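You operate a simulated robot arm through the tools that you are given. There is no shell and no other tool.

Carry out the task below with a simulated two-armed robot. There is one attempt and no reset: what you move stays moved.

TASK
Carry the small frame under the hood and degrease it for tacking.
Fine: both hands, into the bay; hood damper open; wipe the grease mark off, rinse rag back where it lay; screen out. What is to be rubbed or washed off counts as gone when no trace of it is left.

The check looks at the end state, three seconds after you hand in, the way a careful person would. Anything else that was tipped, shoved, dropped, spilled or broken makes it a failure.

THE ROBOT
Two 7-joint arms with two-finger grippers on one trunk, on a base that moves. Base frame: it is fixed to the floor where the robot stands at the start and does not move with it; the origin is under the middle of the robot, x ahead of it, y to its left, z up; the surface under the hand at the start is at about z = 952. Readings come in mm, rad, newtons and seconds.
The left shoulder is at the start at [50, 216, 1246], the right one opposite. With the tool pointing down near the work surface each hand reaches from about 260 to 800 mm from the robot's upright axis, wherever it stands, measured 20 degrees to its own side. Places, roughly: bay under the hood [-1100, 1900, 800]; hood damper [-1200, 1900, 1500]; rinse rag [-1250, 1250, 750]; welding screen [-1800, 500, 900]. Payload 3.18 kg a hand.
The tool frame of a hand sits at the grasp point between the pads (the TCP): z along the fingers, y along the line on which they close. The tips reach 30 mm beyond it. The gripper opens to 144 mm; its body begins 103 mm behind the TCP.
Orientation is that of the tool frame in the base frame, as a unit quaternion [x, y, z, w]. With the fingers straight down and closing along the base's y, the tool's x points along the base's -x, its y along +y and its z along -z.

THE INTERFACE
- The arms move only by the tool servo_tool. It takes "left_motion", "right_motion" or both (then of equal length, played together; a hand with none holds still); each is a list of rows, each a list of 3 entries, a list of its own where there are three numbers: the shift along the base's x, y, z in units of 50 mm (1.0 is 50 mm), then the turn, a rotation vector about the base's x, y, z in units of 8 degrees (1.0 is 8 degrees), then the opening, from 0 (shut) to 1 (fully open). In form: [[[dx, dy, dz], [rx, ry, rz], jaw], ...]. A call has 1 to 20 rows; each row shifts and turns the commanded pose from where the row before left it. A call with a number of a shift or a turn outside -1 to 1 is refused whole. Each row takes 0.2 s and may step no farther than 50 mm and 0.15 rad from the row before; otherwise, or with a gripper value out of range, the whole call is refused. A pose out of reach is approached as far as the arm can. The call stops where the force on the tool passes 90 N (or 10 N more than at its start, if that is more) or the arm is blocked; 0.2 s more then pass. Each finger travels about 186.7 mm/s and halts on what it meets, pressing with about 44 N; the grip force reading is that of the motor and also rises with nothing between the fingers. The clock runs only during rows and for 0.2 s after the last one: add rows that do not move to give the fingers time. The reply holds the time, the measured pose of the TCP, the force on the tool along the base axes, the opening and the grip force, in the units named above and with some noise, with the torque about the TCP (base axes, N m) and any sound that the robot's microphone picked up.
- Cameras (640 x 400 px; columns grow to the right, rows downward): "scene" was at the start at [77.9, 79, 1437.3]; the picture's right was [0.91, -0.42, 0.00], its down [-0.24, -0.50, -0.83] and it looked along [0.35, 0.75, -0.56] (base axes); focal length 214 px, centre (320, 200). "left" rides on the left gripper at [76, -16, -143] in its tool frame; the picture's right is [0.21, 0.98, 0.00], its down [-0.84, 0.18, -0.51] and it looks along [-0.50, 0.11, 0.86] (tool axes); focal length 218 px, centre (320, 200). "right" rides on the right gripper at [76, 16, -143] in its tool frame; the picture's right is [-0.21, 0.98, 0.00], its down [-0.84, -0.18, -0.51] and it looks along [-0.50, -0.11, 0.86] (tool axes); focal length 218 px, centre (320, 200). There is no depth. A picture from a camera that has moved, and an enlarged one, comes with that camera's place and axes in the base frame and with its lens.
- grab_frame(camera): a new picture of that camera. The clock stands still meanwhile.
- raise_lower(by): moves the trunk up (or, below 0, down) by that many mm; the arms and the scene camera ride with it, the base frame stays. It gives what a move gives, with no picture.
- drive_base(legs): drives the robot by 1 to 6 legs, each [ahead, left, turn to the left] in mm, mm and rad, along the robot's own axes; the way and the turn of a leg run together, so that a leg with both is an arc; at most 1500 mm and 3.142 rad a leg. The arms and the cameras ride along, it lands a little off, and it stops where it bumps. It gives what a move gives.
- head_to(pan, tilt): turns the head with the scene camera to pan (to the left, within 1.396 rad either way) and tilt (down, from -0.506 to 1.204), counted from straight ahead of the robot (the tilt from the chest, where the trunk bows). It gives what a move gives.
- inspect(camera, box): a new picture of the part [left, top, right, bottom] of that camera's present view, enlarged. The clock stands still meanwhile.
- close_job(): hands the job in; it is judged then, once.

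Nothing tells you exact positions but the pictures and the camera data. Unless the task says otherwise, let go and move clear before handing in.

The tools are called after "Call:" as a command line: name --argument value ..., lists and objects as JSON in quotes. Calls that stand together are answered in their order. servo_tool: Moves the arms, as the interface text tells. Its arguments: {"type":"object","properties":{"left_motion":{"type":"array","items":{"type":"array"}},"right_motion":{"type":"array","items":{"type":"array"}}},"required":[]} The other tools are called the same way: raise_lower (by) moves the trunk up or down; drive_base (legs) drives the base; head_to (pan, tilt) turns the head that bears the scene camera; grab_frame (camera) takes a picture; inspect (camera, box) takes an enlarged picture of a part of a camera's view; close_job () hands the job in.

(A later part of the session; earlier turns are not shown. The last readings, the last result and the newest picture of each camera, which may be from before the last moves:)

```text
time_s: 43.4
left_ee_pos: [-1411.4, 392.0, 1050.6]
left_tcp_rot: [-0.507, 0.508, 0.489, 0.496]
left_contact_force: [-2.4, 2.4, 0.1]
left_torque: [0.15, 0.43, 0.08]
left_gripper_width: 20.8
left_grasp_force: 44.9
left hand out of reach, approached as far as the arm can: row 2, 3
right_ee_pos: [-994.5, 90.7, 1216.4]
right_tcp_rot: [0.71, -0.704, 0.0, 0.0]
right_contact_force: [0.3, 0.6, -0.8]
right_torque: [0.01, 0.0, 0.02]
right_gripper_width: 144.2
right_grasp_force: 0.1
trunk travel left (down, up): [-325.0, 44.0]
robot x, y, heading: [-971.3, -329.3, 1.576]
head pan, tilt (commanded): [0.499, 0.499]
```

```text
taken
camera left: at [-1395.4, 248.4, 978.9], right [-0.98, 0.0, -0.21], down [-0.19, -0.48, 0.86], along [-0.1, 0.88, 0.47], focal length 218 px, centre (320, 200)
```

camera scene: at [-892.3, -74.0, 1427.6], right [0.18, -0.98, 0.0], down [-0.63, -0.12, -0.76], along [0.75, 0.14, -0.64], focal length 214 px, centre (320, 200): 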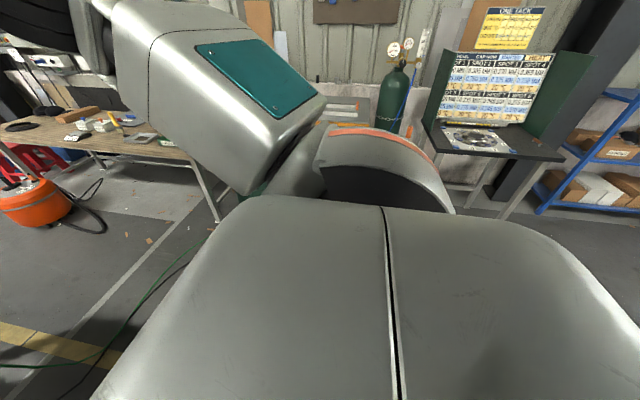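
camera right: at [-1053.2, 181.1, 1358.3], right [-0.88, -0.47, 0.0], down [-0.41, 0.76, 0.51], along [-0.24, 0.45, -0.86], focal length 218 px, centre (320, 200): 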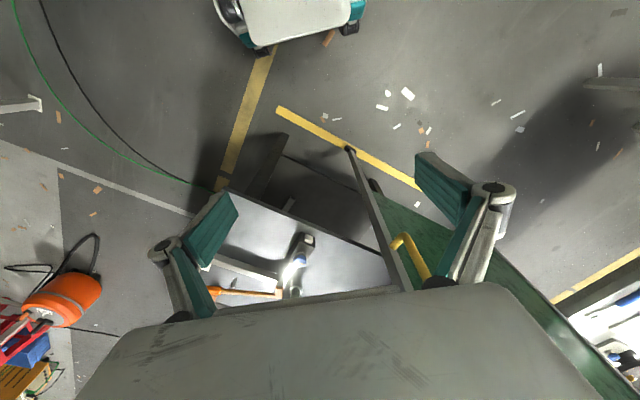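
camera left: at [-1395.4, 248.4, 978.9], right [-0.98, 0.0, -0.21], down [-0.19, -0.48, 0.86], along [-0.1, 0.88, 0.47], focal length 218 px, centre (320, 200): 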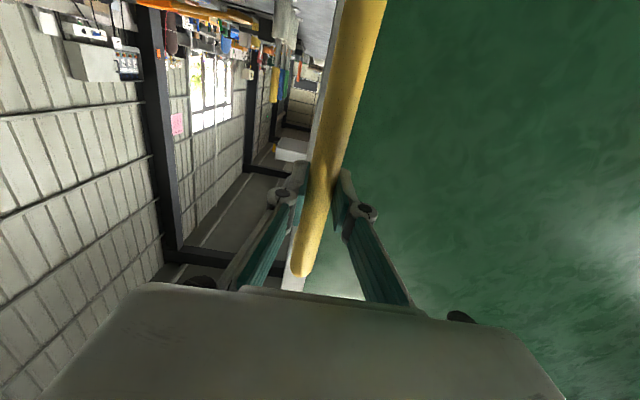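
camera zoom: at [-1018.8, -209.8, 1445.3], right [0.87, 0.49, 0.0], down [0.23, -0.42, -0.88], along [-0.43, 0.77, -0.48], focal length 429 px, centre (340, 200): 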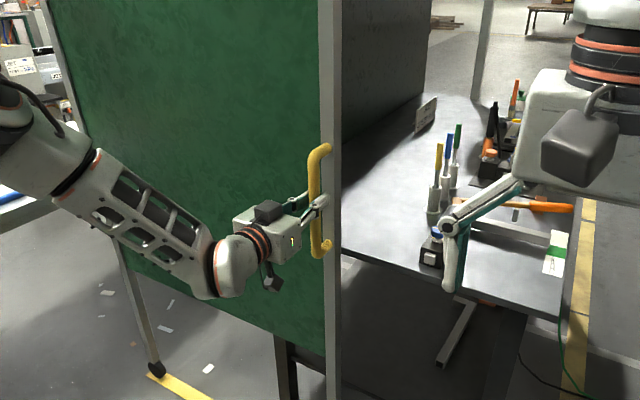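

The handle is gripped (20.8 mm wide, 45 N). I'll try a gentle pull along +x to see whether the screen slides.

Call:
servo_tool --left_motion '[[[0.2, 0, 0], [0, 0, 0], 0], [[0.2, 0, 0], [0, 0, 0], 0], [[0.2, 0, 0], [0, 0, 0], 0]]'

Call:
inspect --camera "scene" --box '[200, 100, 420, 300]'

```text
time_s: 44.2
left_ee_pos: [-1380.1, 393.0, 1050.9]
left_tcp_rot: [-0.508, 0.51, 0.487, 0.495]
left_contact_force: [-1.6, 6.3, -3.4]
left_torque: [0.73, 0.35, -0.23]
left_gripper_width: 20.4
left_grasp_force: 45.2
right_ee_pos: [-995.1, 91.2, 1215.8]
right_tcp_rot: [0.71, -0.704, 0.001, 0.0]
right_contact_force: [-0.1, 0.1, -0.1]
right_torque: [-0.01, 0.0, 0.03]
right_gripper_width: 143.9
right_grasp_force: 0.1
trunk travel left (down, up): [-325.0, 44.0]
robot x, y, heading: [-977.0, -324.7, 1.586]
head pan, tilt (commanded): [0.499, 0.499]
```

```text
2.00 times, centred on (310, 200) of scene
camera zoom: at [-1018.3, -208.9, 1445.2], right [0.87, 0.49, 0.0], down [0.23, -0.42, -0.88], along [-0.43, 0.77, -0.48], focal length 429 px, centre (340, 200)
```

zoom: 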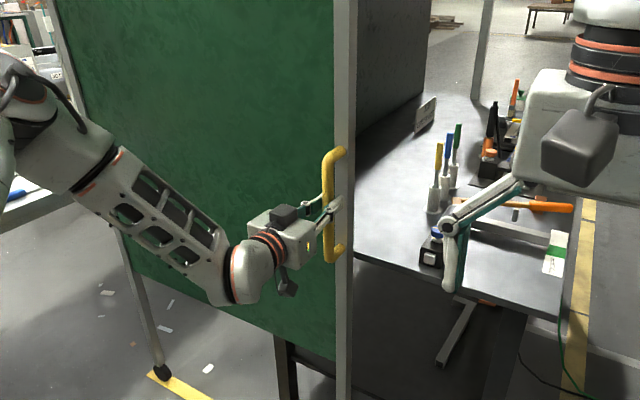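

The screen slides freely along +x. I'll pull it steadily 250 mm while moving the right hand out of the way to the right.

Call:
servo_tool --left_motion '[[[0.4, 0, 0], [0, 0, 0], 0], [[0.4, 0, 0], [0, 0, 0], 0], [[0.4, 0, 0], [0, 0, 0], 0], [[0.4, 0, 0], [0, 0, 0], 0], [[0.4, 0, 0], [0, 0, 0], 0], [[0.4, 0, 0], [0, 0, 0], 0], [[0.4, 0, 0], [0, 0, 0], 0], [[0.4, 0, 0], [0, 0, 0], 0], [[0.4, 0, 0], [0, 0, 0], 0], [[0.4, 0, 0], [0, 0, 0], 0], [[0.4, 0, 0], [0, 0, 0], 0], [[0.4, 0, 0], [0, 0, 0], 0]]' --right_motion '[[[0.4, 0, 0], [0, 0, 0], 1], [[0.4, 0, 0], [0, 0, 0], 1], [[0.4, 0, 0], [0, 0, 0], 1], [[0.4, 0, 0], [0, 0, 0], 1], [[0.4, 0, 0], [0, 0, 0], 1], [[0.4, 0, 0], [0, 0, 0], 1], [[0.4, 0, 0], [0, 0, 0], 1], [[0.4, 0, 0], [0, 0, 0], 1], [[0.4, 0, 0], [0, 0, 0], 1], [[0.4, 0, 0], [0, 0, 0], 1], [[0.4, 0, 0], [0, 0, 0], 1], [[0.4, 0, 0], [0, 0, 0], 1]]'

Call:
grab_frame --camera "scene"

```text
time_s: 46.8
left_ee_pos: [-1198.9, 361.8, 1130.5]
left_tcp_rot: [-0.505, 0.508, 0.489, 0.498]
left_contact_force: [0.5, 0.8, -0.7]
left_torque: [0.02, -0.01, 0.0]
left_gripper_width: 0.0
left_grasp_force: 30.7
left hand out of reach, approached as far as the arm can: row 1, 2, 4, 5, 6, 7, 8, 9, 10, 11, 12
right_ee_pos: [-753.0, 90.9, 1215.9]
right_tcp_rot: [0.71, -0.704, 0.001, 0.001]
right_contact_force: [0.4, 0.4, -0.3]
right_torque: [-0.03, 0.01, -0.01]
right_gripper_width: 144.2
right_grasp_force: 0.1
trunk travel left (down, up): [-325.0, 44.0]
robot x, y, heading: [-975.2, -330.0, 1.587]
head pan, tilt (commanded): [0.499, 0.499]
```

```text
taken
camera scene: at [-1017.3, -208.6, 1445.5], right [0.87, 0.49, 0.0], down [0.23, -0.42, -0.88], along [-0.43, 0.77, -0.48], focal length 214 px, centre (320, 200)
```

scene: 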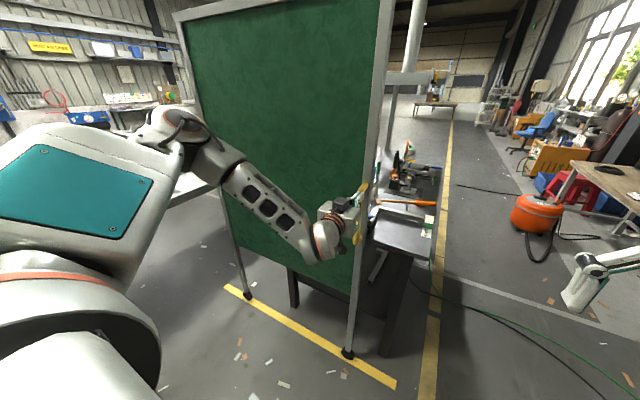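

The grip slipped when the arm ran into its limits after about 200 mm of travel. I'll open, back off, and lower the trunk so the shoulder is level with the handle, which should ease the horizontal grip.

Call:
servo_tool --left_motion '[[[0, -0.4, 0], [0, 0, 0], 0], [[0, -0.4, 0], [0, 0, 0], 0], [[0, -0.4, 0], [0, 0, 0], 0.5], [[0, -0.4, 0], [0, 0, 0], 1], [[0, 0, 0], [0, 0, 0], 1]]'

Call:
raise_lower --by -200

Call:
grab_frame --camera "left"

Call:
grab_frame --camera "scene"

```text
time_s: 48.0
left_ee_pos: [-1201.5, 279.0, 1128.9]
left_tcp_rot: [-0.507, 0.507, 0.489, 0.497]
left_contact_force: [-0.2, -0.7, 0.0]
left_torque: [-0.02, 0.03, 0.01]
left_gripper_width: 143.8
left_grasp_force: 0.0
right_ee_pos: [-755.5, 89.8, 1216.0]
right_tcp_rot: [0.71, -0.704, 0.0, 0.001]
right_contact_force: [0.3, 1.0, 0.2]
right_torque: [0.01, 0.02, -0.02]
right_gripper_width: 144.0
right_grasp_force: 0.0
trunk travel left (down, up): [-325.0, 44.0]
robot x, y, heading: [-973.7, -327.7, 1.576]
head pan, tilt (commanded): [0.499, 0.499]
```

```text
time_s: 50.1
left_ee_pos: [-1201.7, 285.7, 856.9]
left_tcp_rot: [0.542, -0.54, -0.452, -0.459]
left_contact_force: [-0.1, 0.6, -0.3]
left_torque: [0.01, 0.03, 0.0]
left_gripper_width: 143.6
left_grasp_force: 0.1
right_ee_pos: [-756.7, 88.4, 1017.3]
right_tcp_rot: [0.71, -0.704, -0.001, -0.001]
right_contact_force: [-0.2, 0.1, -0.9]
right_torque: [0.01, 0.0, 0.04]
right_gripper_width: 144.1
right_grasp_force: 0.1
trunk travel left (down, up): [-125.0, 244.0]
robot x, y, heading: [-976.7, -329.5, 1.578]
head pan, tilt (commanded): [0.499, 0.499]
```

```text
taken
camera left: at [-1184.7, 132.8, 804.9], right [-0.98, -0.03, -0.22], down [-0.19, -0.36, 0.91], along [-0.1, 0.93, 0.34], focal length 218 px, centre (320, 200)
```

left: 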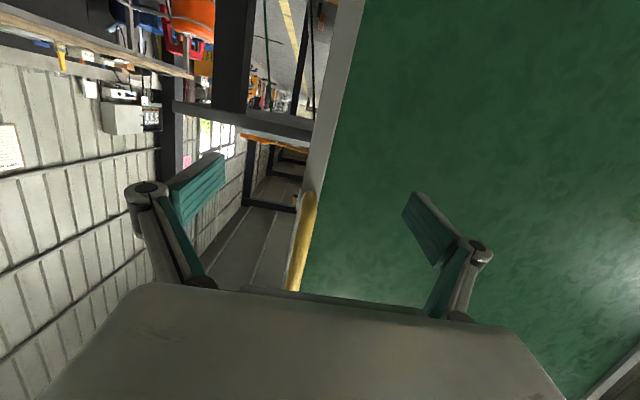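

```text
taken
camera scene: at [-1019.6, -80.9, 1232.1], right [0.87, 0.49, 0.0], down [0.23, -0.42, -0.88], along [-0.43, 0.77, -0.48], focal length 214 px, centre (320, 200)
```

scene: 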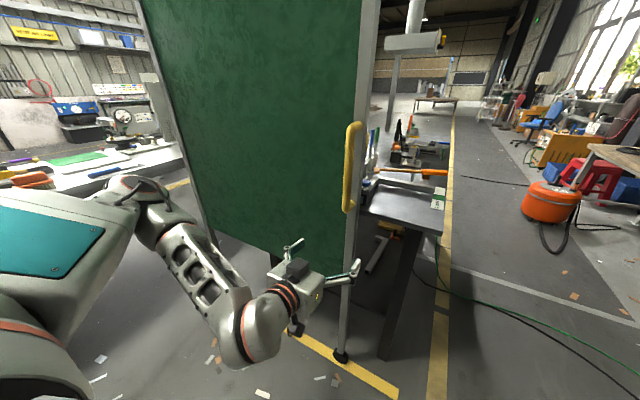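

The trunk lowered (and leaned forward a little); the handle bar now sits at about x=-1202, y=400, z=930–1142. I'll raise the left hand to z≈1030 with fingers level and see if it is within reach.

Call:
servo_tool --left_motion '[[[0, 0, 0.7], [0.25, 0, 0], 1], [[0, 0, 0.7], [0.25, 0, 0], 1], [[0, 0, 0.7], [0.25, 0, 0], 1], [[0, 0, 0.7], [0.25, 0, 0], 1], [[0, 0, 0.7], [0.25, 0, 0], 1]]'

Call:
grab_frame --camera "scene"

```text
time_s: 51.3
left_ee_pos: [-1192.6, 320.9, 1020.1]
left_tcp_rot: [-0.499, 0.499, 0.496, 0.506]
left_contact_force: [0.2, 0.6, 0.7]
left_torque: [-0.01, 0.01, 0.04]
left_gripper_width: 144.2
left_grasp_force: 0.1
left hand out of reach, approached as far as the arm can: row 1, 2, 3, 4, 5
right_ee_pos: [-755.4, 89.6, 1015.4]
right_tcp_rot: [0.71, -0.704, 0.0, 0.0]
right_contact_force: [0.7, 0.0, 0.1]
right_torque: [0.0, -0.01, -0.02]
right_gripper_width: 144.0
right_grasp_force: 0.1
trunk travel left (down, up): [-125.0, 244.0]
robot x, y, heading: [-977.1, -328.8, 1.578]
head pan, tilt (commanded): [0.499, 0.499]
```

```text
taken
camera scene: at [-1019.5, -80.4, 1231.8], right [0.87, 0.49, 0.0], down [0.23, -0.42, -0.88], along [-0.43, 0.77, -0.48], focal length 214 px, centre (320, 200)
```

scene: 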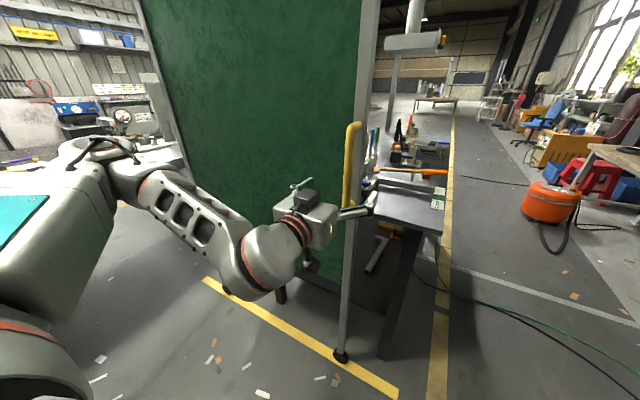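

Now the arm is too folded (pushed forward); the robot needs more distance. I'll back up 150 mm and extend the hand toward the handle.

Call:
drive_base --legs '[[-170, 0, 0]]'

Call:
servo_tool --left_motion '[[[-0.1, 0.5, 0.05], [0, 0, 0], 1], [[-0.1, 0.5, 0.05], [0, 0, 0], 1], [[0, 0.5, 0.05], [0, 0, 0], 1], [[0, 0.5, 0.05], [0, 0, 0], 1], [[0, 0.5, 0], [0, 0, 0], 1], [[0, 0.5, 0], [0, 0, 0], 1]]'

Call:
grab_frame --camera "left"

Call:
grab_frame --camera "scene"

```text
time_s: 52.8
left_ee_pos: [-1190.6, 151.3, 1019.1]
left_tcp_rot: [-0.5, 0.498, 0.497, 0.504]
left_contact_force: [-0.2, 0.2, 0.1]
left_torque: [0.0, 0.01, -0.02]
left_gripper_width: 143.8
left_grasp_force: 0.1
right_ee_pos: [-754.3, -80.1, 1017.9]
right_tcp_rot: [0.71, -0.704, 0.0, -0.001]
right_contact_force: [0.5, 0.5, 0.3]
right_torque: [0.02, 0.05, 0.0]
right_gripper_width: 143.9
right_grasp_force: 0.0
trunk travel left (down, up): [-125.0, 244.0]
robot x, y, heading: [-970.1, -500.0, 1.582]
head pan, tilt (commanded): [0.499, 0.499]
```

```text
time_s: 54.2
left_ee_pos: [-1202.6, 300.7, 1028.9]
left_tcp_rot: [-0.5, 0.5, 0.496, 0.505]
left_contact_force: [0.2, 0.4, -0.5]
left_torque: [0.01, 0.02, 0.02]
left_gripper_width: 143.8
left_grasp_force: 0.1
right_ee_pos: [-753.6, -80.2, 1017.1]
right_tcp_rot: [0.71, -0.704, 0.002, 0.001]
right_contact_force: [-0.2, -0.1, -0.2]
right_torque: [-0.01, -0.02, 0.01]
right_gripper_width: 143.7
right_grasp_force: 0.0
trunk travel left (down, up): [-125.0, 244.0]
robot x, y, heading: [-972.1, -499.2, 1.574]
head pan, tilt (commanded): [0.499, 0.499]
```

```text
taken
camera left: at [-1184.3, 159.2, 951.5], right [-0.98, 0.01, -0.22], down [-0.19, -0.51, 0.84], along [-0.1, 0.86, 0.5], focal length 218 px, centre (320, 200)
```

left: 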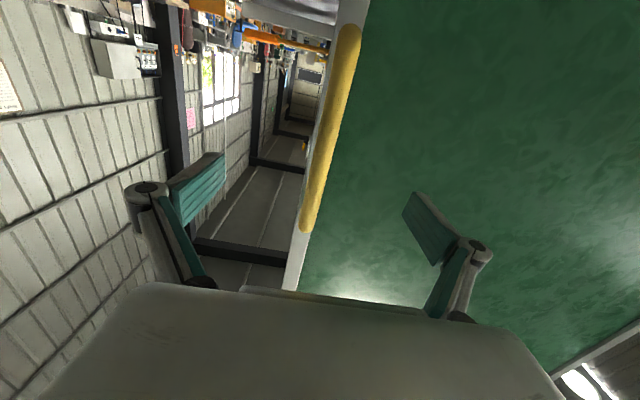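

```text
taken
camera scene: at [-1018.1, -249.9, 1231.5], right [0.87, 0.49, 0.0], down [0.23, -0.42, -0.88], along [-0.43, 0.77, -0.48], focal length 214 px, centre (320, 200)
```

scene: 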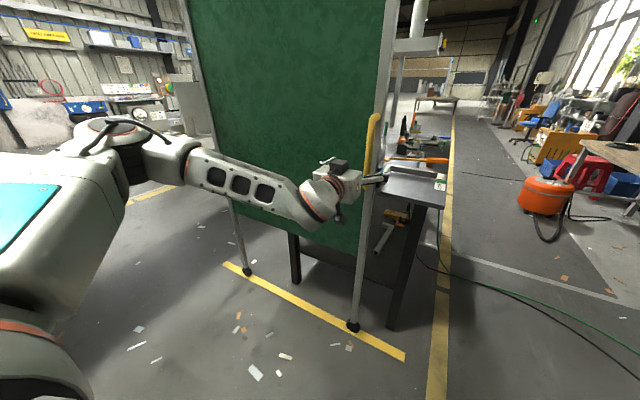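

Reach is fine now and the bar lines up at x≈-1202. I'll advance to the bar and grip again.

Call:
servo_tool --left_motion '[[[0, 0.4, 0], [0, 0, 0], 1], [[0, 0.4, 0], [0, 0, 0], 1], [[0, 0.4, 0], [0, 0, 0], 1], [[0, 0.4, 0], [0, 0, 0], 1], [[0, 0.35, 0], [0, 0, 0], 1], [[0, 0, 0], [0, 0, 0], 0.5], [[0, 0, 0], [0, 0, 0], 0], [[0, 0, 0], [0, 0, 0], 0], [[0, 0, 0], [0, 0, 0], 0]]'

Call:
grab_frame --camera "left"

```text
time_s: 56.2
left_ee_pos: [-1200.7, 397.6, 1028.1]
left_tcp_rot: [-0.5, 0.499, 0.497, 0.504]
left_contact_force: [-1.8, 4.0, 1.0]
left_torque: [0.07, 0.52, 0.1]
left_gripper_width: 20.3
left_grasp_force: 45.1
right_ee_pos: [-754.0, -79.0, 1017.2]
right_tcp_rot: [0.71, -0.704, 0.002, 0.0]
right_contact_force: [0.7, -0.5, 0.3]
right_torque: [0.02, -0.01, 0.02]
right_gripper_width: 143.9
right_grasp_force: 0.1
trunk travel left (down, up): [-125.0, 244.0]
robot x, y, heading: [-972.6, -497.8, 1.581]
head pan, tilt (commanded): [0.499, 0.499]
```

```text
taken
camera left: at [-1184.6, 256.1, 951.9], right [-0.98, 0.01, -0.22], down [-0.19, -0.51, 0.84], along [-0.1, 0.86, 0.5], focal length 218 px, centre (320, 200)
```

left: 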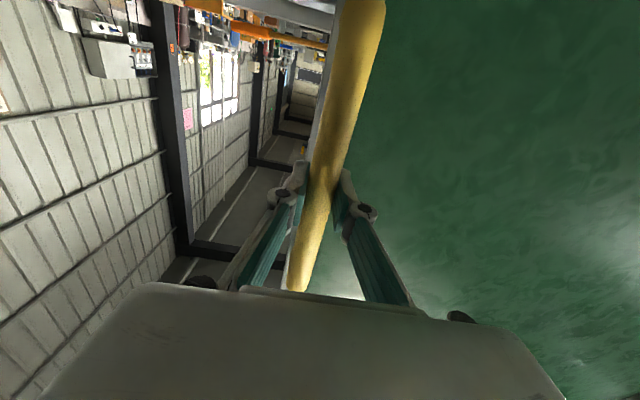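

Firm grip again. I'll pull in shorter batches, watching for the reach warning.

Call:
servo_tool --left_motion '[[[0.3, 0, 0], [0, 0, 0], 0], [[0.3, 0, 0], [0, 0, 0], 0], [[0.3, 0, 0], [0, 0, 0], 0], [[0.3, 0, 0], [0, 0, 0], 0], [[0.3, 0, 0], [0, 0, 0], 0], [[0.3, 0, 0], [0, 0, 0], 0]]'

```text
time_s: 57.6
left_ee_pos: [-1155.0, 385.3, 1026.6]
left_tcp_rot: [-0.501, 0.499, 0.497, 0.503]
left_contact_force: [0.3, 38.9, 6.4]
left_torque: [0.09, 0.41, 0.0]
left_gripper_width: 21.1
left_grasp_force: 44.9
left hand out of reach, approached as far as the arm can: row 3, 4, 5, 6
right_ee_pos: [-754.2, -77.8, 1014.7]
right_tcp_rot: [0.71, -0.704, 0.001, 0.001]
right_contact_force: [0.6, -0.3, -0.1]
right_torque: [-0.04, -0.01, 0.0]
right_gripper_width: 143.9
right_grasp_force: 0.1
trunk travel left (down, up): [-125.0, 244.0]
robot x, y, heading: [-968.8, -503.1, 1.578]
head pan, tilt (commanded): [0.499, 0.499]
```

The arm's reach is limiting again, so I'll keep the grip and pull the screen by driving the base sideways (+x is the robot's right). First I'll ease the strain, then drive a short step.

Call:
servo_tool --left_motion '[[[-0.2, 0.1, 0], [0, 0, 0], 0], [[-0.2, 0.1, 0], [0, 0, 0], 0]]'

Call:
drive_base --legs '[[0, -50, 0]]'

```text
time_s: 58.2
left_ee_pos: [-1173.5, 387.0, 1027.2]
left_tcp_rot: [-0.499, 0.502, 0.495, 0.504]
left_contact_force: [-0.4, -38.4, -9.6]
left_torque: [-0.18, 1.18, -0.04]
left_gripper_width: 21.4
left_grasp_force: 45.1
right_ee_pos: [-756.0, -83.3, 1018.2]
right_tcp_rot: [0.71, -0.704, -0.001, -0.001]
right_contact_force: [-0.5, 0.5, 0.5]
right_torque: [-0.01, 0.01, 0.02]
right_gripper_width: 143.9
right_grasp_force: 0.1
trunk travel left (down, up): [-125.0, 244.0]
robot x, y, heading: [-972.3, -500.0, 1.581]
head pan, tilt (commanded): [0.499, 0.499]
```

```text
time_s: 59.3
left_ee_pos: [-1126.4, 391.3, 1029.0]
left_tcp_rot: [-0.499, 0.5, 0.496, 0.504]
left_contact_force: [-2.1, -36.3, -18.1]
left_torque: [-0.22, 0.47, -0.01]
left_gripper_width: 20.6
left_grasp_force: 45.3
right_ee_pos: [-705.3, -81.6, 1017.0]
right_tcp_rot: [0.711, -0.703, 0.001, 0.001]
right_contact_force: [-0.5, -0.7, -1.3]
right_torque: [-0.03, 0.0, -0.02]
right_gripper_width: 143.7
right_grasp_force: 0.1
trunk travel left (down, up): [-125.0, 244.0]
robot x, y, heading: [-922.4, -500.0, 1.583]
head pan, tilt (commanded): [0.499, 0.499]
```

Base driving pulls the screen well. I'll relax the y-push slightly and continue sideways.

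Call:
servo_tool --left_motion '[[[0, -0.12, 0.0], [0, 0, 0], 0], [[0, 0, 0], [0, 0, 0], 0]]'

Call:
drive_base --legs '[[0, -100, 0]]'

Call:
grab_frame --camera "scene"

```text
time_s: 59.9
left_ee_pos: [-1126.1, 390.6, 1028.0]
left_tcp_rot: [-0.5, 0.499, 0.498, 0.503]
left_contact_force: [2.3, 39.0, 7.3]
left_torque: [0.09, 0.3, -0.01]
left_gripper_width: 20.9
left_grasp_force: 44.6
right_ee_pos: [-704.2, -77.3, 1016.0]
right_tcp_rot: [0.71, -0.704, 0.002, 0.001]
right_contact_force: [1.0, 0.6, 0.3]
right_torque: [-0.02, -0.03, 0.03]
right_gripper_width: 143.8
right_grasp_force: 0.1
trunk travel left (down, up): [-125.0, 244.0]
robot x, y, heading: [-925.2, -499.1, 1.579]
head pan, tilt (commanded): [0.499, 0.499]
```

```text
time_s: 61.5
left_ee_pos: [-1026.8, 389.3, 1027.7]
left_tcp_rot: [-0.501, 0.499, 0.497, 0.503]
left_contact_force: [0.3, 33.5, 17.9]
left_torque: [0.11, 0.31, -0.05]
left_gripper_width: 20.7
left_grasp_force: 44.4
right_ee_pos: [-604.9, -79.5, 1016.8]
right_tcp_rot: [0.711, -0.703, 0.001, 0.0]
right_contact_force: [-0.1, 0.8, 0.0]
right_torque: [0.02, -0.01, 0.01]
right_gripper_width: 143.9
right_grasp_force: 0.1
trunk travel left (down, up): [-125.0, 244.0]
robot x, y, heading: [-821.1, -497.5, 1.58]
head pan, tilt (commanded): [0.499, 0.499]
```

```text
taken
camera scene: at [-868.4, -247.2, 1231.4], right [0.87, 0.49, 0.0], down [0.23, -0.42, -0.88], along [-0.43, 0.77, -0.48], focal length 214 px, centre (320, 200)
```

scene: 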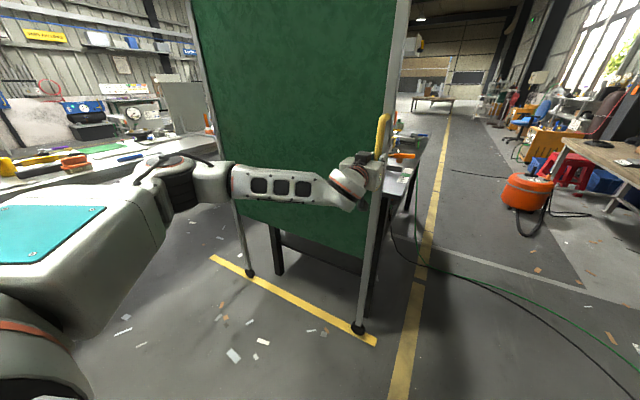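

About 385 mm pulled; the front post still has roughly 100 mm to the end of the strip. I'll continue in smaller steps watching the pulling force.

Call:
drive_base --legs '[[0, -60, 0]]'

Call:
drive_base --legs '[[0, -25, 0]]'

```text
time_s: 62.7
left_ee_pos: [-965.9, 389.9, 1027.7]
left_tcp_rot: [-0.5, 0.499, 0.496, 0.504]
left_contact_force: [2.7, 11.4, 2.2]
left_torque: [0.05, 0.46, -0.08]
left_gripper_width: 20.6
left_grasp_force: 44.5
right_ee_pos: [-545.0, -77.7, 1014.9]
right_tcp_rot: [0.71, -0.704, 0.0, 0.0]
right_contact_force: [-0.3, 1.2, -0.4]
right_torque: [-0.01, 0.03, -0.02]
right_gripper_width: 144.1
right_grasp_force: 0.1
trunk travel left (down, up): [-125.0, 244.0]
robot x, y, heading: [-761.5, -498.0, 1.578]
head pan, tilt (commanded): [0.499, 0.499]
```

```text
time_s: 63.6
left_ee_pos: [-964.4, 389.6, 1027.7]
left_tcp_rot: [0.507, -0.49, -0.504, -0.499]
left_contact_force: [-57.2, -23.4, -5.2]
left_torque: [-0.58, 0.54, 0.72]
left_gripper_width: 20.8
left_grasp_force: 45.0
right_ee_pos: [-526.1, -78.1, 1017.4]
right_tcp_rot: [0.712, -0.703, 0.002, -0.002]
right_contact_force: [-0.7, 0.2, -0.8]
right_torque: [-0.02, 0.0, 0.0]
right_gripper_width: 144.2
right_grasp_force: 0.0
trunk travel left (down, up): [-125.0, 244.0]
robot x, y, heading: [-737.1, -497.0, 1.585]
head pan, tilt (commanded): [0.499, 0.499]
```

The screen stopped with 57 N resistance after about 447 mm total, which looks like the end stop. I'll check it in the picture before letting go.

Call:
grab_frame --camera "scene"

Call:
inspect --camera "scene" --box '[180, 220, 440, 370]'

```text
taken
camera scene: at [-791.5, -249.9, 1231.5], right [0.87, 0.49, 0.01], down [0.24, -0.42, -0.88], along [-0.43, 0.77, -0.48], focal length 214 px, centre (320, 200)
```

scene: 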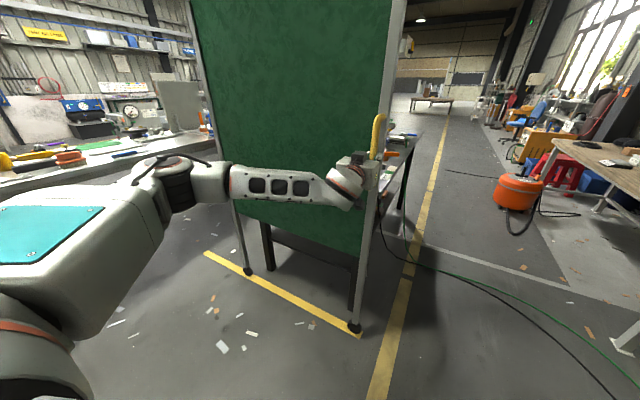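

```text
2.46 times, centred on (310, 295) of scene
camera zoom: at [-791.5, -249.9, 1231.5], right [0.87, 0.49, 0.01], down [0.24, -0.42, -0.88], along [-0.43, 0.77, -0.48], focal length 528 px, centre (345, -34)
```

zoom: 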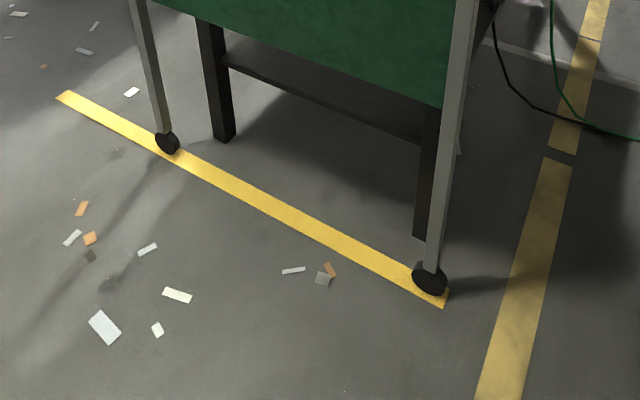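

The front foot now sits at the end of the yellow strip, so the screen is fully out. I'll open the fingers and back straight off.

Call:
servo_tool --left_motion '[[[0, 0, 0], [0, 0, 0], 0.5], [[0, 0, 0], [0, 0, 0], 1], [[0, 0, 0], [0, 0, 0], 1], [[0, -0.5, 0], [0, 0, 0], 1], [[0, -0.5, 0], [0, 0, 0], 1], [[0, -0.5, 0], [0, 0, 0], 1], [[0, -0.5, 0], [0, 0, 0], 1]]'

Call:
grab_frame --camera "left"

Call:
grab_frame --camera "scene"

```text
time_s: 65.2
left_ee_pos: [-960.6, 290.8, 1028.4]
left_tcp_rot: [-0.506, 0.492, 0.507, 0.495]
left_contact_force: [-0.2, 0.0, -0.1]
left_torque: [-0.03, -0.01, -0.02]
left_gripper_width: 143.9
left_grasp_force: 0.0
right_ee_pos: [-521.6, -78.2, 1016.9]
right_tcp_rot: [0.711, -0.703, 0.0, 0.0]
right_contact_force: [0.7, 0.3, 0.2]
right_torque: [-0.03, 0.0, 0.0]
right_gripper_width: 143.9
right_grasp_force: 0.1
trunk travel left (down, up): [-125.0, 244.0]
robot x, y, heading: [-735.2, -494.9, 1.584]
head pan, tilt (commanded): [0.499, 0.499]
```

```text
taken
camera left: at [-938.8, 149.4, 951.6], right [-0.98, -0.02, -0.21], down [-0.17, -0.52, 0.84], along [-0.13, 0.86, 0.5], focal length 218 px, centre (320, 200)
```

left: 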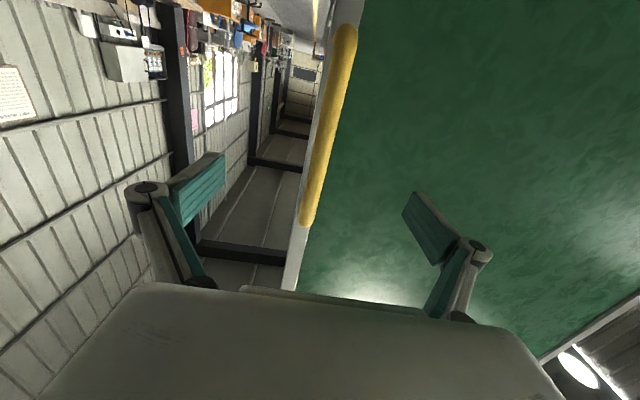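

```text
taken
camera scene: at [-785.5, -248.8, 1231.8], right [0.87, 0.49, 0.0], down [0.23, -0.42, -0.88], along [-0.43, 0.77, -0.48], focal length 214 px, centre (320, 200)
```

scene: 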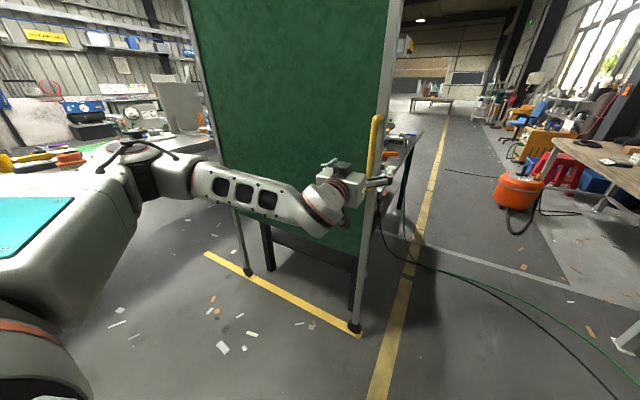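

The screen is out and released. I'll back away, raise the trunk again and return the left hand to a tool-down travel pose.

Call:
drive_base --legs '[[-150, 0, 0]]'

Call:
raise_lower --by 200

Call:
servo_tool --left_motion '[[[-0.3, -0.2, 0.3], [-0.9, 0, 0], 1], [[-0.3, -0.2, 0.3], [-0.9, 0, 0], 1], [[-0.3, -0.2, 0.3], [-0.9, 0, 0], 1], [[-0.3, -0.2, 0.3], [-0.9, 0, 0], 1], [[-0.3, -0.4, 0.2], [-0.9, 0, 0], 1], [[-0.3, -0.4, 0.2], [-0.9, 0, 0], 1], [[-0.3, -0.4, 0.2], [-0.9, 0, 0], 1], [[-0.3, -0.4, 0.2], [-0.9, 0, 0], 1], [[-0.3, -0.4, 0.2], [-0.9, 0, 0], 1], [[-0.3, -0.4, 0.2], [-0.9, 0, 0], 1], [[-0.3, -0.4, 0.2], [-0.9, 0, 0], 1], [[-0.3, -0.4, 0.2], [-0.9, 0, 0], 1], [[0, 0, 0], [-0.4, 0, 0], 1]]'

Call:
grab_frame --camera "scene"

```text
time_s: 66.6
left_ee_pos: [-958.7, 140.8, 1028.8]
left_tcp_rot: [-0.506, 0.493, 0.506, 0.496]
left_contact_force: [-0.5, -0.6, 0.7]
left_torque: [0.0, 0.04, 0.03]
left_gripper_width: 144.0
left_grasp_force: 0.0
right_ee_pos: [-519.9, -228.3, 1016.7]
right_tcp_rot: [0.712, -0.702, 0.0, 0.0]
right_contact_force: [0.3, -0.1, 0.1]
right_torque: [0.04, 0.0, -0.06]
right_gripper_width: 143.8
right_grasp_force: 0.0
trunk travel left (down, up): [-125.0, 244.0]
robot x, y, heading: [-737.3, -645.0, 1.582]
head pan, tilt (commanded): [0.499, 0.499]
```

```text
time_s: 68.7
left_ee_pos: [-959.3, 134.6, 1245.5]
left_tcp_rot: [-0.501, 0.487, 0.511, 0.501]
left_contact_force: [-0.5, -0.3, 0.3]
left_torque: [0.02, 0.02, 0.04]
left_gripper_width: 144.1
left_grasp_force: 0.2
right_ee_pos: [-519.8, -226.8, 1217.3]
right_tcp_rot: [0.712, -0.702, 0.0, 0.001]
right_contact_force: [0.8, 0.0, -0.9]
right_torque: [-0.02, -0.06, 0.01]
right_gripper_width: 143.8
right_grasp_force: 0.1
trunk travel left (down, up): [-325.0, 44.0]
robot x, y, heading: [-734.7, -643.7, 1.584]
head pan, tilt (commanded): [0.499, 0.499]
```

```text
time_s: 71.5
left_ee_pos: [-1127.0, -52.2, 1379.0]
left_tcp_rot: [0.706, -0.702, -0.071, -0.056]
left_contact_force: [0.1, 0.3, -0.3]
left_torque: [-0.03, -0.02, -0.02]
left_gripper_width: 144.2
left_grasp_force: 0.2
left hand out of reach, approached as far as the arm can: row 12, 13
right_ee_pos: [-519.9, -227.2, 1216.0]
right_tcp_rot: [0.712, -0.702, 0.0, 0.0]
right_contact_force: [0.7, 0.0, 0.0]
right_torque: [0.03, -0.02, -0.01]
right_gripper_width: 143.7
right_grasp_force: 0.0
trunk travel left (down, up): [-325.0, 44.0]
robot x, y, heading: [-736.9, -646.3, 1.584]
head pan, tilt (commanded): [0.499, 0.499]
```

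```text
taken
camera scene: at [-781.6, -528.7, 1445.4], right [0.87, 0.49, 0.0], down [0.23, -0.42, -0.88], along [-0.43, 0.77, -0.48], focal length 214 px, centre (320, 200)
```

scene: 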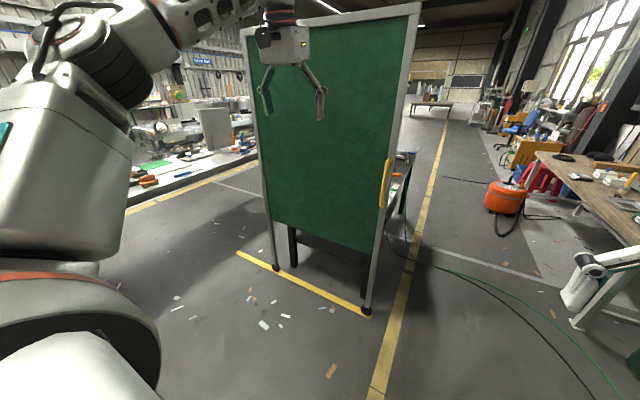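

The left hand is nearly back to tool-down; I'll finish the pose by retracting and lowering it a bit, and finish the rotation.

Call:
servo_tool --left_motion '[[[-0.2, -0.5, -0.3], [-0.2, 0, 0], 1], [[-0.2, -0.5, -0.3], [-0.2, 0, 0], 1], [[-0.2, -0.5, -0.3], [-0.2, 0, 0], 1], [[-0.2, -0.5, -0.3], [-0.2, 0, 0], 1], [[-0.2, -0.5, -0.3], [-0.2, 0, 0], 1], [[-0.2, -0.5, -0.3], [-0.2, 0, 0], 1], [[-0.2, -0.5, -0.3], [0, 0, 0], 1], [[-0.2, -0.5, -0.3], [0, 0, 0], 1]]'

Call:
head_to --pan 0.0 --tilt 0.5

Call:
grab_frame --camera "scene"

```text
time_s: 73.3
left_ee_pos: [-1207.0, -98.5, 1296.5]
left_tcp_rot: [0.708, -0.706, -0.025, -0.007]
left_contact_force: [0.6, 0.1, 0.0]
left_torque: [-0.02, 0.0, 0.02]
left_gripper_width: 144.0
left_grasp_force: 0.0
left hand out of reach, approached as far as the arm can: row 1, 2, 3, 4, 6, 7, 8
right_ee_pos: [-519.6, -227.9, 1215.7]
right_tcp_rot: [0.712, -0.702, 0.0, 0.001]
right_contact_force: [0.1, -0.2, -0.3]
right_torque: [-0.02, 0.01, 0.01]
right_gripper_width: 144.1
right_grasp_force: 0.1
trunk travel left (down, up): [-325.0, 44.0]
robot x, y, heading: [-739.1, -644.1, 1.581]
head pan, tilt (commanded): [0.499, 0.499]
```

```text
time_s: 74.3
left_ee_pos: [-1208.6, -97.8, 1296.5]
left_tcp_rot: [0.708, -0.706, -0.025, -0.008]
left_contact_force: [0.5, -0.7, 0.2]
left_torque: [-0.01, 0.0, -0.01]
left_gripper_width: 143.9
left_grasp_force: 0.0
right_ee_pos: [-520.3, -227.3, 1216.2]
right_tcp_rot: [0.712, -0.702, 0.001, 0.0]
right_contact_force: [0.7, 0.2, 0.2]
right_torque: [0.01, -0.02, 0.02]
right_gripper_width: 143.8
right_grasp_force: 0.0
trunk travel left (down, up): [-325.0, 44.0]
robot x, y, heading: [-735.1, -647.2, 1.588]
head pan, tilt (commanded): [0.0, 0.499]
```

```text
taken
camera scene: at [-738.6, -516.7, 1445.3], right [1.0, 0.01, 0.0], down [0.01, -0.48, -0.88], along [-0.01, 0.88, -0.48], focal length 214 px, centre (320, 200)
```

scene: 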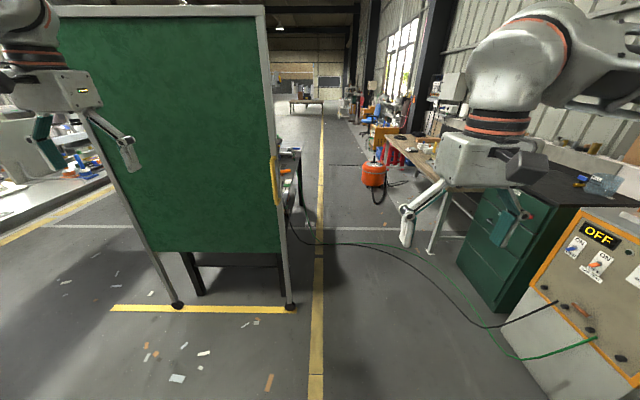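

The corridor between the table and the bench is open; thin cables lie on the floor across it. I'll shift right to clear the screen post, then drive up the corridor in stages.

Call:
drive_base --legs '[[0, -450, 0], [1300, 0, 0]]'

Call:
head_to --pan 0.5 --tilt 0.5

Call:
grab_frame --camera "scene"

```text
time_s: 84.9
left_ee_pos: [-751.0, 1212.6, 1296.7]
left_tcp_rot: [-0.704, 0.71, 0.024, 0.008]
left_contact_force: [-0.4, 0.0, 0.5]
left_torque: [-0.05, 0.0, -0.03]
left_gripper_width: 143.7
left_grasp_force: 0.1
right_ee_pos: [-65.8, 1075.4, 1217.0]
right_tcp_rot: [0.707, -0.707, 0.0, 0.0]
right_contact_force: [0.5, 0.4, -0.4]
right_torque: [0.01, 0.01, -0.03]
right_gripper_width: 143.9
right_grasp_force: 0.1
trunk travel left (down, up): [-325.0, 44.0]
robot x, y, heading: [-289.1, 653.3, 1.572]
head pan, tilt (commanded): [0.0, 0.499]
```

```text
time_s: 85.8
left_ee_pos: [-751.3, 1213.4, 1296.7]
left_tcp_rot: [-0.703, 0.711, 0.025, 0.008]
left_contact_force: [0.1, -0.3, 0.5]
left_torque: [-0.02, -0.01, -0.01]
left_gripper_width: 143.8
left_grasp_force: 0.3
right_ee_pos: [-65.1, 1074.7, 1215.5]
right_tcp_rot: [0.707, -0.707, 0.0, 0.0]
right_contact_force: [-0.1, 0.4, -0.2]
right_torque: [0.0, -0.01, -0.02]
right_gripper_width: 143.9
right_grasp_force: 0.2
trunk travel left (down, up): [-325.0, 44.0]
robot x, y, heading: [-287.3, 657.6, 1.568]
head pan, tilt (commanded): [0.499, 0.499]
```

```text
taken
camera scene: at [-331.1, 776.9, 1445.3], right [0.88, 0.48, 0.0], down [0.23, -0.42, -0.88], along [-0.42, 0.77, -0.48], focal length 214 px, centre (320, 200)
```

scene: 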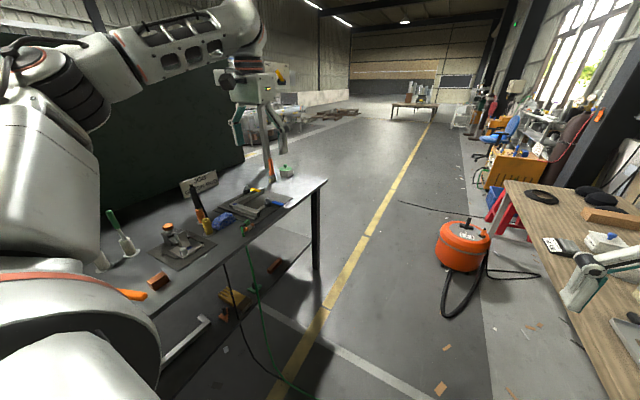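

Now I can see the bench clutter near the hood. I'll zoom in on the bay area, the damper, and the blue object.

Call:
inspect --camera "scene" --box '[90, 130, 350, 300]'

Call:
inspect --camera "scene" --box '[200, 40, 340, 200]'

```text
2.35 times, centred on (220, 215) of scene
camera zoom: at [-331.1, 776.9, 1445.3], right [0.88, 0.48, 0.0], down [0.23, -0.42, -0.88], along [-0.42, 0.77, -0.48], focal length 505 px, centre (555, 165)
```

zoom: 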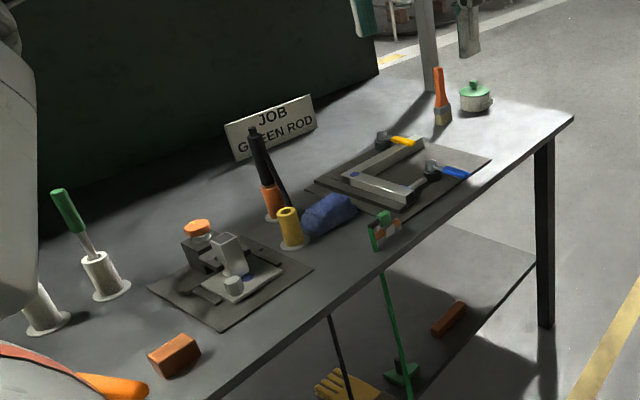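

```text
2.50 times, centred on (270, 120) of scene
camera zoom: at [-331.1, 776.9, 1445.3], right [0.88, 0.48, 0.0], down [0.23, -0.42, -0.88], along [-0.42, 0.77, -0.48], focal length 536 px, centre (445, 400)
```

zoom: 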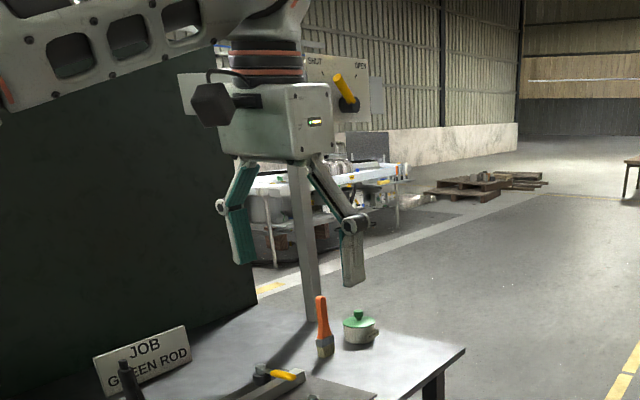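

The damper plate reads SHUT (left) / OPEN (right) with the yellow lever toward SHUT. I'll drive further up and turn to face the table and hood for a proper look.

Call:
drive_base --legs '[[800, 0, 0], [0, 0, 1.57]]'

Call:
head_to --pan -0.2 --tilt 0.5

Call:
grab_frame --camera "scene"

Call:
head_to --pan -0.2 --tilt 0.0

Call:
grab_frame --camera "scene"

```text
time_s: 93.9
left_ee_pos: [-842.5, 990.9, 1296.9]
left_tcp_rot: [1.0, -0.007, -0.022, 0.011]
left_contact_force: [0.0, 0.2, -0.1]
left_torque: [0.01, 0.02, 0.05]
left_gripper_width: 144.0
left_grasp_force: 0.1
right_ee_pos: [-701.3, 1677.0, 1216.3]
right_tcp_rot: [1.0, -0.003, 0.0, 0.0]
right_contact_force: [-0.4, 0.7, 1.2]
right_torque: [-0.02, 0.0, -0.01]
right_gripper_width: 144.0
right_grasp_force: 0.0
trunk travel left (down, up): [-325.0, 44.0]
robot x, y, heading: [-284.8, 1453.3, 3.137]
head pan, tilt (commanded): [0.499, 0.499]
```

```text
time_s: 95.0
left_ee_pos: [-843.0, 991.4, 1296.3]
left_tcp_rot: [1.0, -0.008, -0.024, 0.012]
left_contact_force: [0.0, -0.5, 0.7]
left_torque: [-0.03, 0.03, -0.02]
left_gripper_width: 144.1
left_grasp_force: 0.1
right_ee_pos: [-700.7, 1675.9, 1216.4]
right_tcp_rot: [1.0, -0.003, 0.0, 0.0]
right_contact_force: [-0.2, 0.0, 0.3]
right_torque: [-0.02, 0.02, -0.01]
right_gripper_width: 143.9
right_grasp_force: 0.0
trunk travel left (down, up): [-325.0, 44.0]
robot x, y, heading: [-284.0, 1452.6, 3.138]
head pan, tilt (commanded): [-0.201, 0.499]
```

```text
taken
camera scene: at [-415.5, 1470.2, 1445.4], right [0.2, 0.98, 0.0], down [0.47, -0.1, -0.88], along [-0.86, 0.18, -0.48], focal length 214 px, centre (320, 200)
```

scene: 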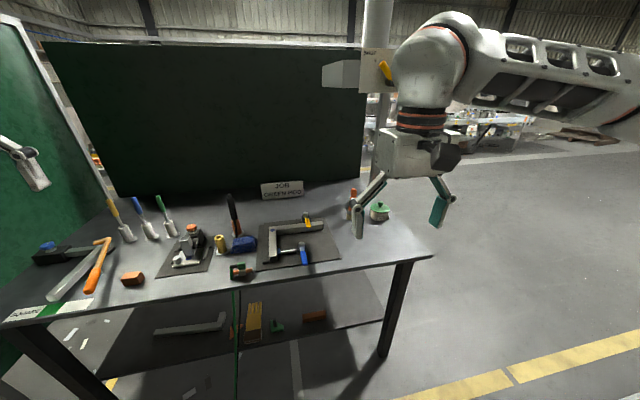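

```text
time_s: 95.9
left_ee_pos: [-843.0, 992.3, 1295.8]
left_tcp_rot: [1.0, -0.007, -0.023, 0.012]
left_contact_force: [-0.5, -0.5, -0.4]
left_torque: [-0.03, 0.0, 0.06]
left_gripper_width: 144.1
left_grasp_force: 0.0
right_ee_pos: [-699.7, 1676.4, 1216.6]
right_tcp_rot: [1.0, -0.003, 0.0, 0.001]
right_contact_force: [0.7, 1.4, 0.2]
right_torque: [0.01, -0.03, 0.0]
right_gripper_width: 144.2
right_grasp_force: 0.1
trunk travel left (down, up): [-325.0, 44.0]
robot x, y, heading: [-289.3, 1452.0, 3.139]
head pan, tilt (commanded): [-0.201, 0.0]
```

```text
taken
camera scene: at [-414.5, 1470.1, 1491.4], right [0.2, 0.98, 0.0], down [0.0, 0.0, -1.0], along [-0.98, 0.2, 0.0], focal length 214 px, centre (320, 200)
```

scene: 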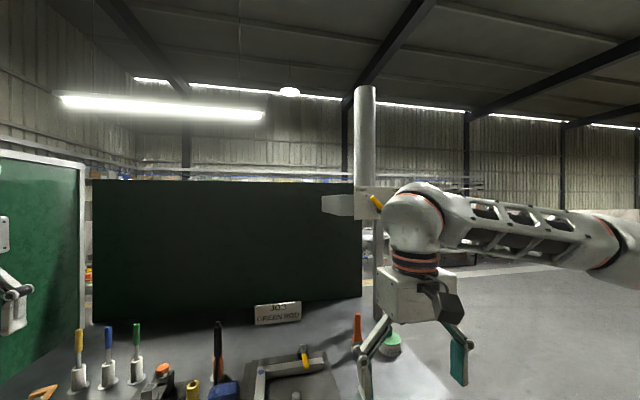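

I see the nozzle-style hood with the damper plate at the right end, a dark mat holding an L-shaped fixture, and the blue rag near it. I'll use the right-hand camera and zooms to find the bay marking.

Call:
grab_frame --camera "right"

Call:
inspect --camera "scene" --box '[300, 80, 420, 240]'

Call:
head_to --pan -0.1 --tilt 0.6

Call:
inspect --camera "scene" --box '[120, 120, 320, 280]'

Call:
inspect --camera "scene" --box '[240, 100, 440, 280]'

```text
taken
camera right: at [-625.0, 1659.1, 1358.3], right [-0.21, -0.98, 0.0], down [-0.84, 0.18, 0.51], along [-0.49, 0.11, -0.86], focal length 218 px, centre (320, 200)
```

right: 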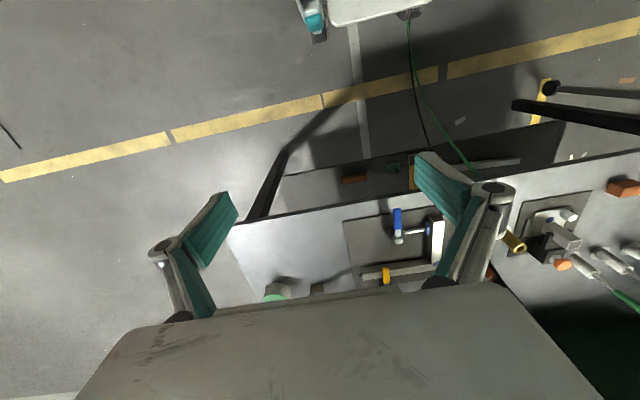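

```text
2.50 times, centred on (360, 160) of scene
camera zoom: at [-414.5, 1470.1, 1491.4], right [0.2, 0.98, 0.0], down [0.0, 0.0, -1.0], along [-0.98, 0.2, 0.0], focal length 536 px, centre (220, 300)
```

zoom: 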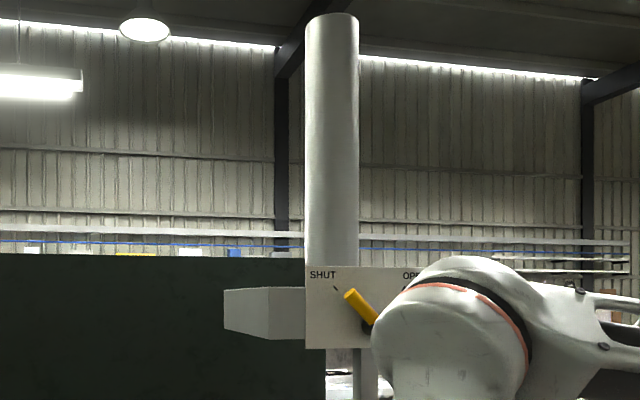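

```text
time_s: 96.9
left_ee_pos: [-842.1, 992.1, 1297.1]
left_tcp_rot: [1.0, -0.008, -0.023, 0.012]
left_contact_force: [-0.6, -0.1, 0.4]
left_torque: [0.02, 0.04, 0.0]
left_gripper_width: 144.0
left_grasp_force: 0.2
right_ee_pos: [-702.0, 1676.3, 1216.4]
right_tcp_rot: [1.0, -0.002, 0.0, 0.0]
right_contact_force: [-0.6, 0.0, -0.9]
right_torque: [-0.02, 0.03, 0.0]
right_gripper_width: 144.1
right_grasp_force: 0.1
trunk travel left (down, up): [-325.0, 44.0]
robot x, y, heading: [-284.6, 1453.9, 3.141]
head pan, tilt (commanded): [-0.099, 0.6]
```

```text
2.50 times, centred on (220, 200) of scene
camera zoom: at [-414.3, 1461.0, 1436.3], right [0.1, 0.99, 0.0], down [0.56, -0.06, -0.83], along [-0.82, 0.09, -0.56], focal length 536 px, centre (570, 200)
```

zoom: 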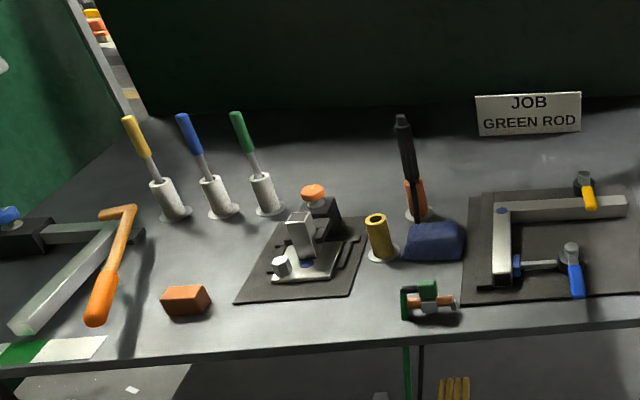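

```text
2.22 times, centred on (340, 190) of scene
camera zoom: at [-414.3, 1461.0, 1436.3], right [0.1, 0.99, 0.0], down [0.56, -0.06, -0.83], along [-0.82, 0.09, -0.56], focal length 477 px, centre (276, 222)
```

zoom: 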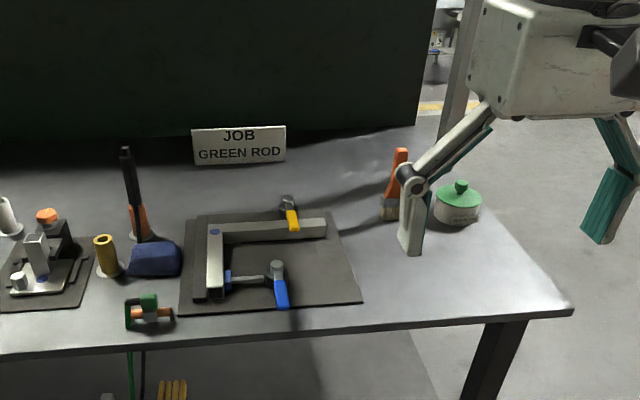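

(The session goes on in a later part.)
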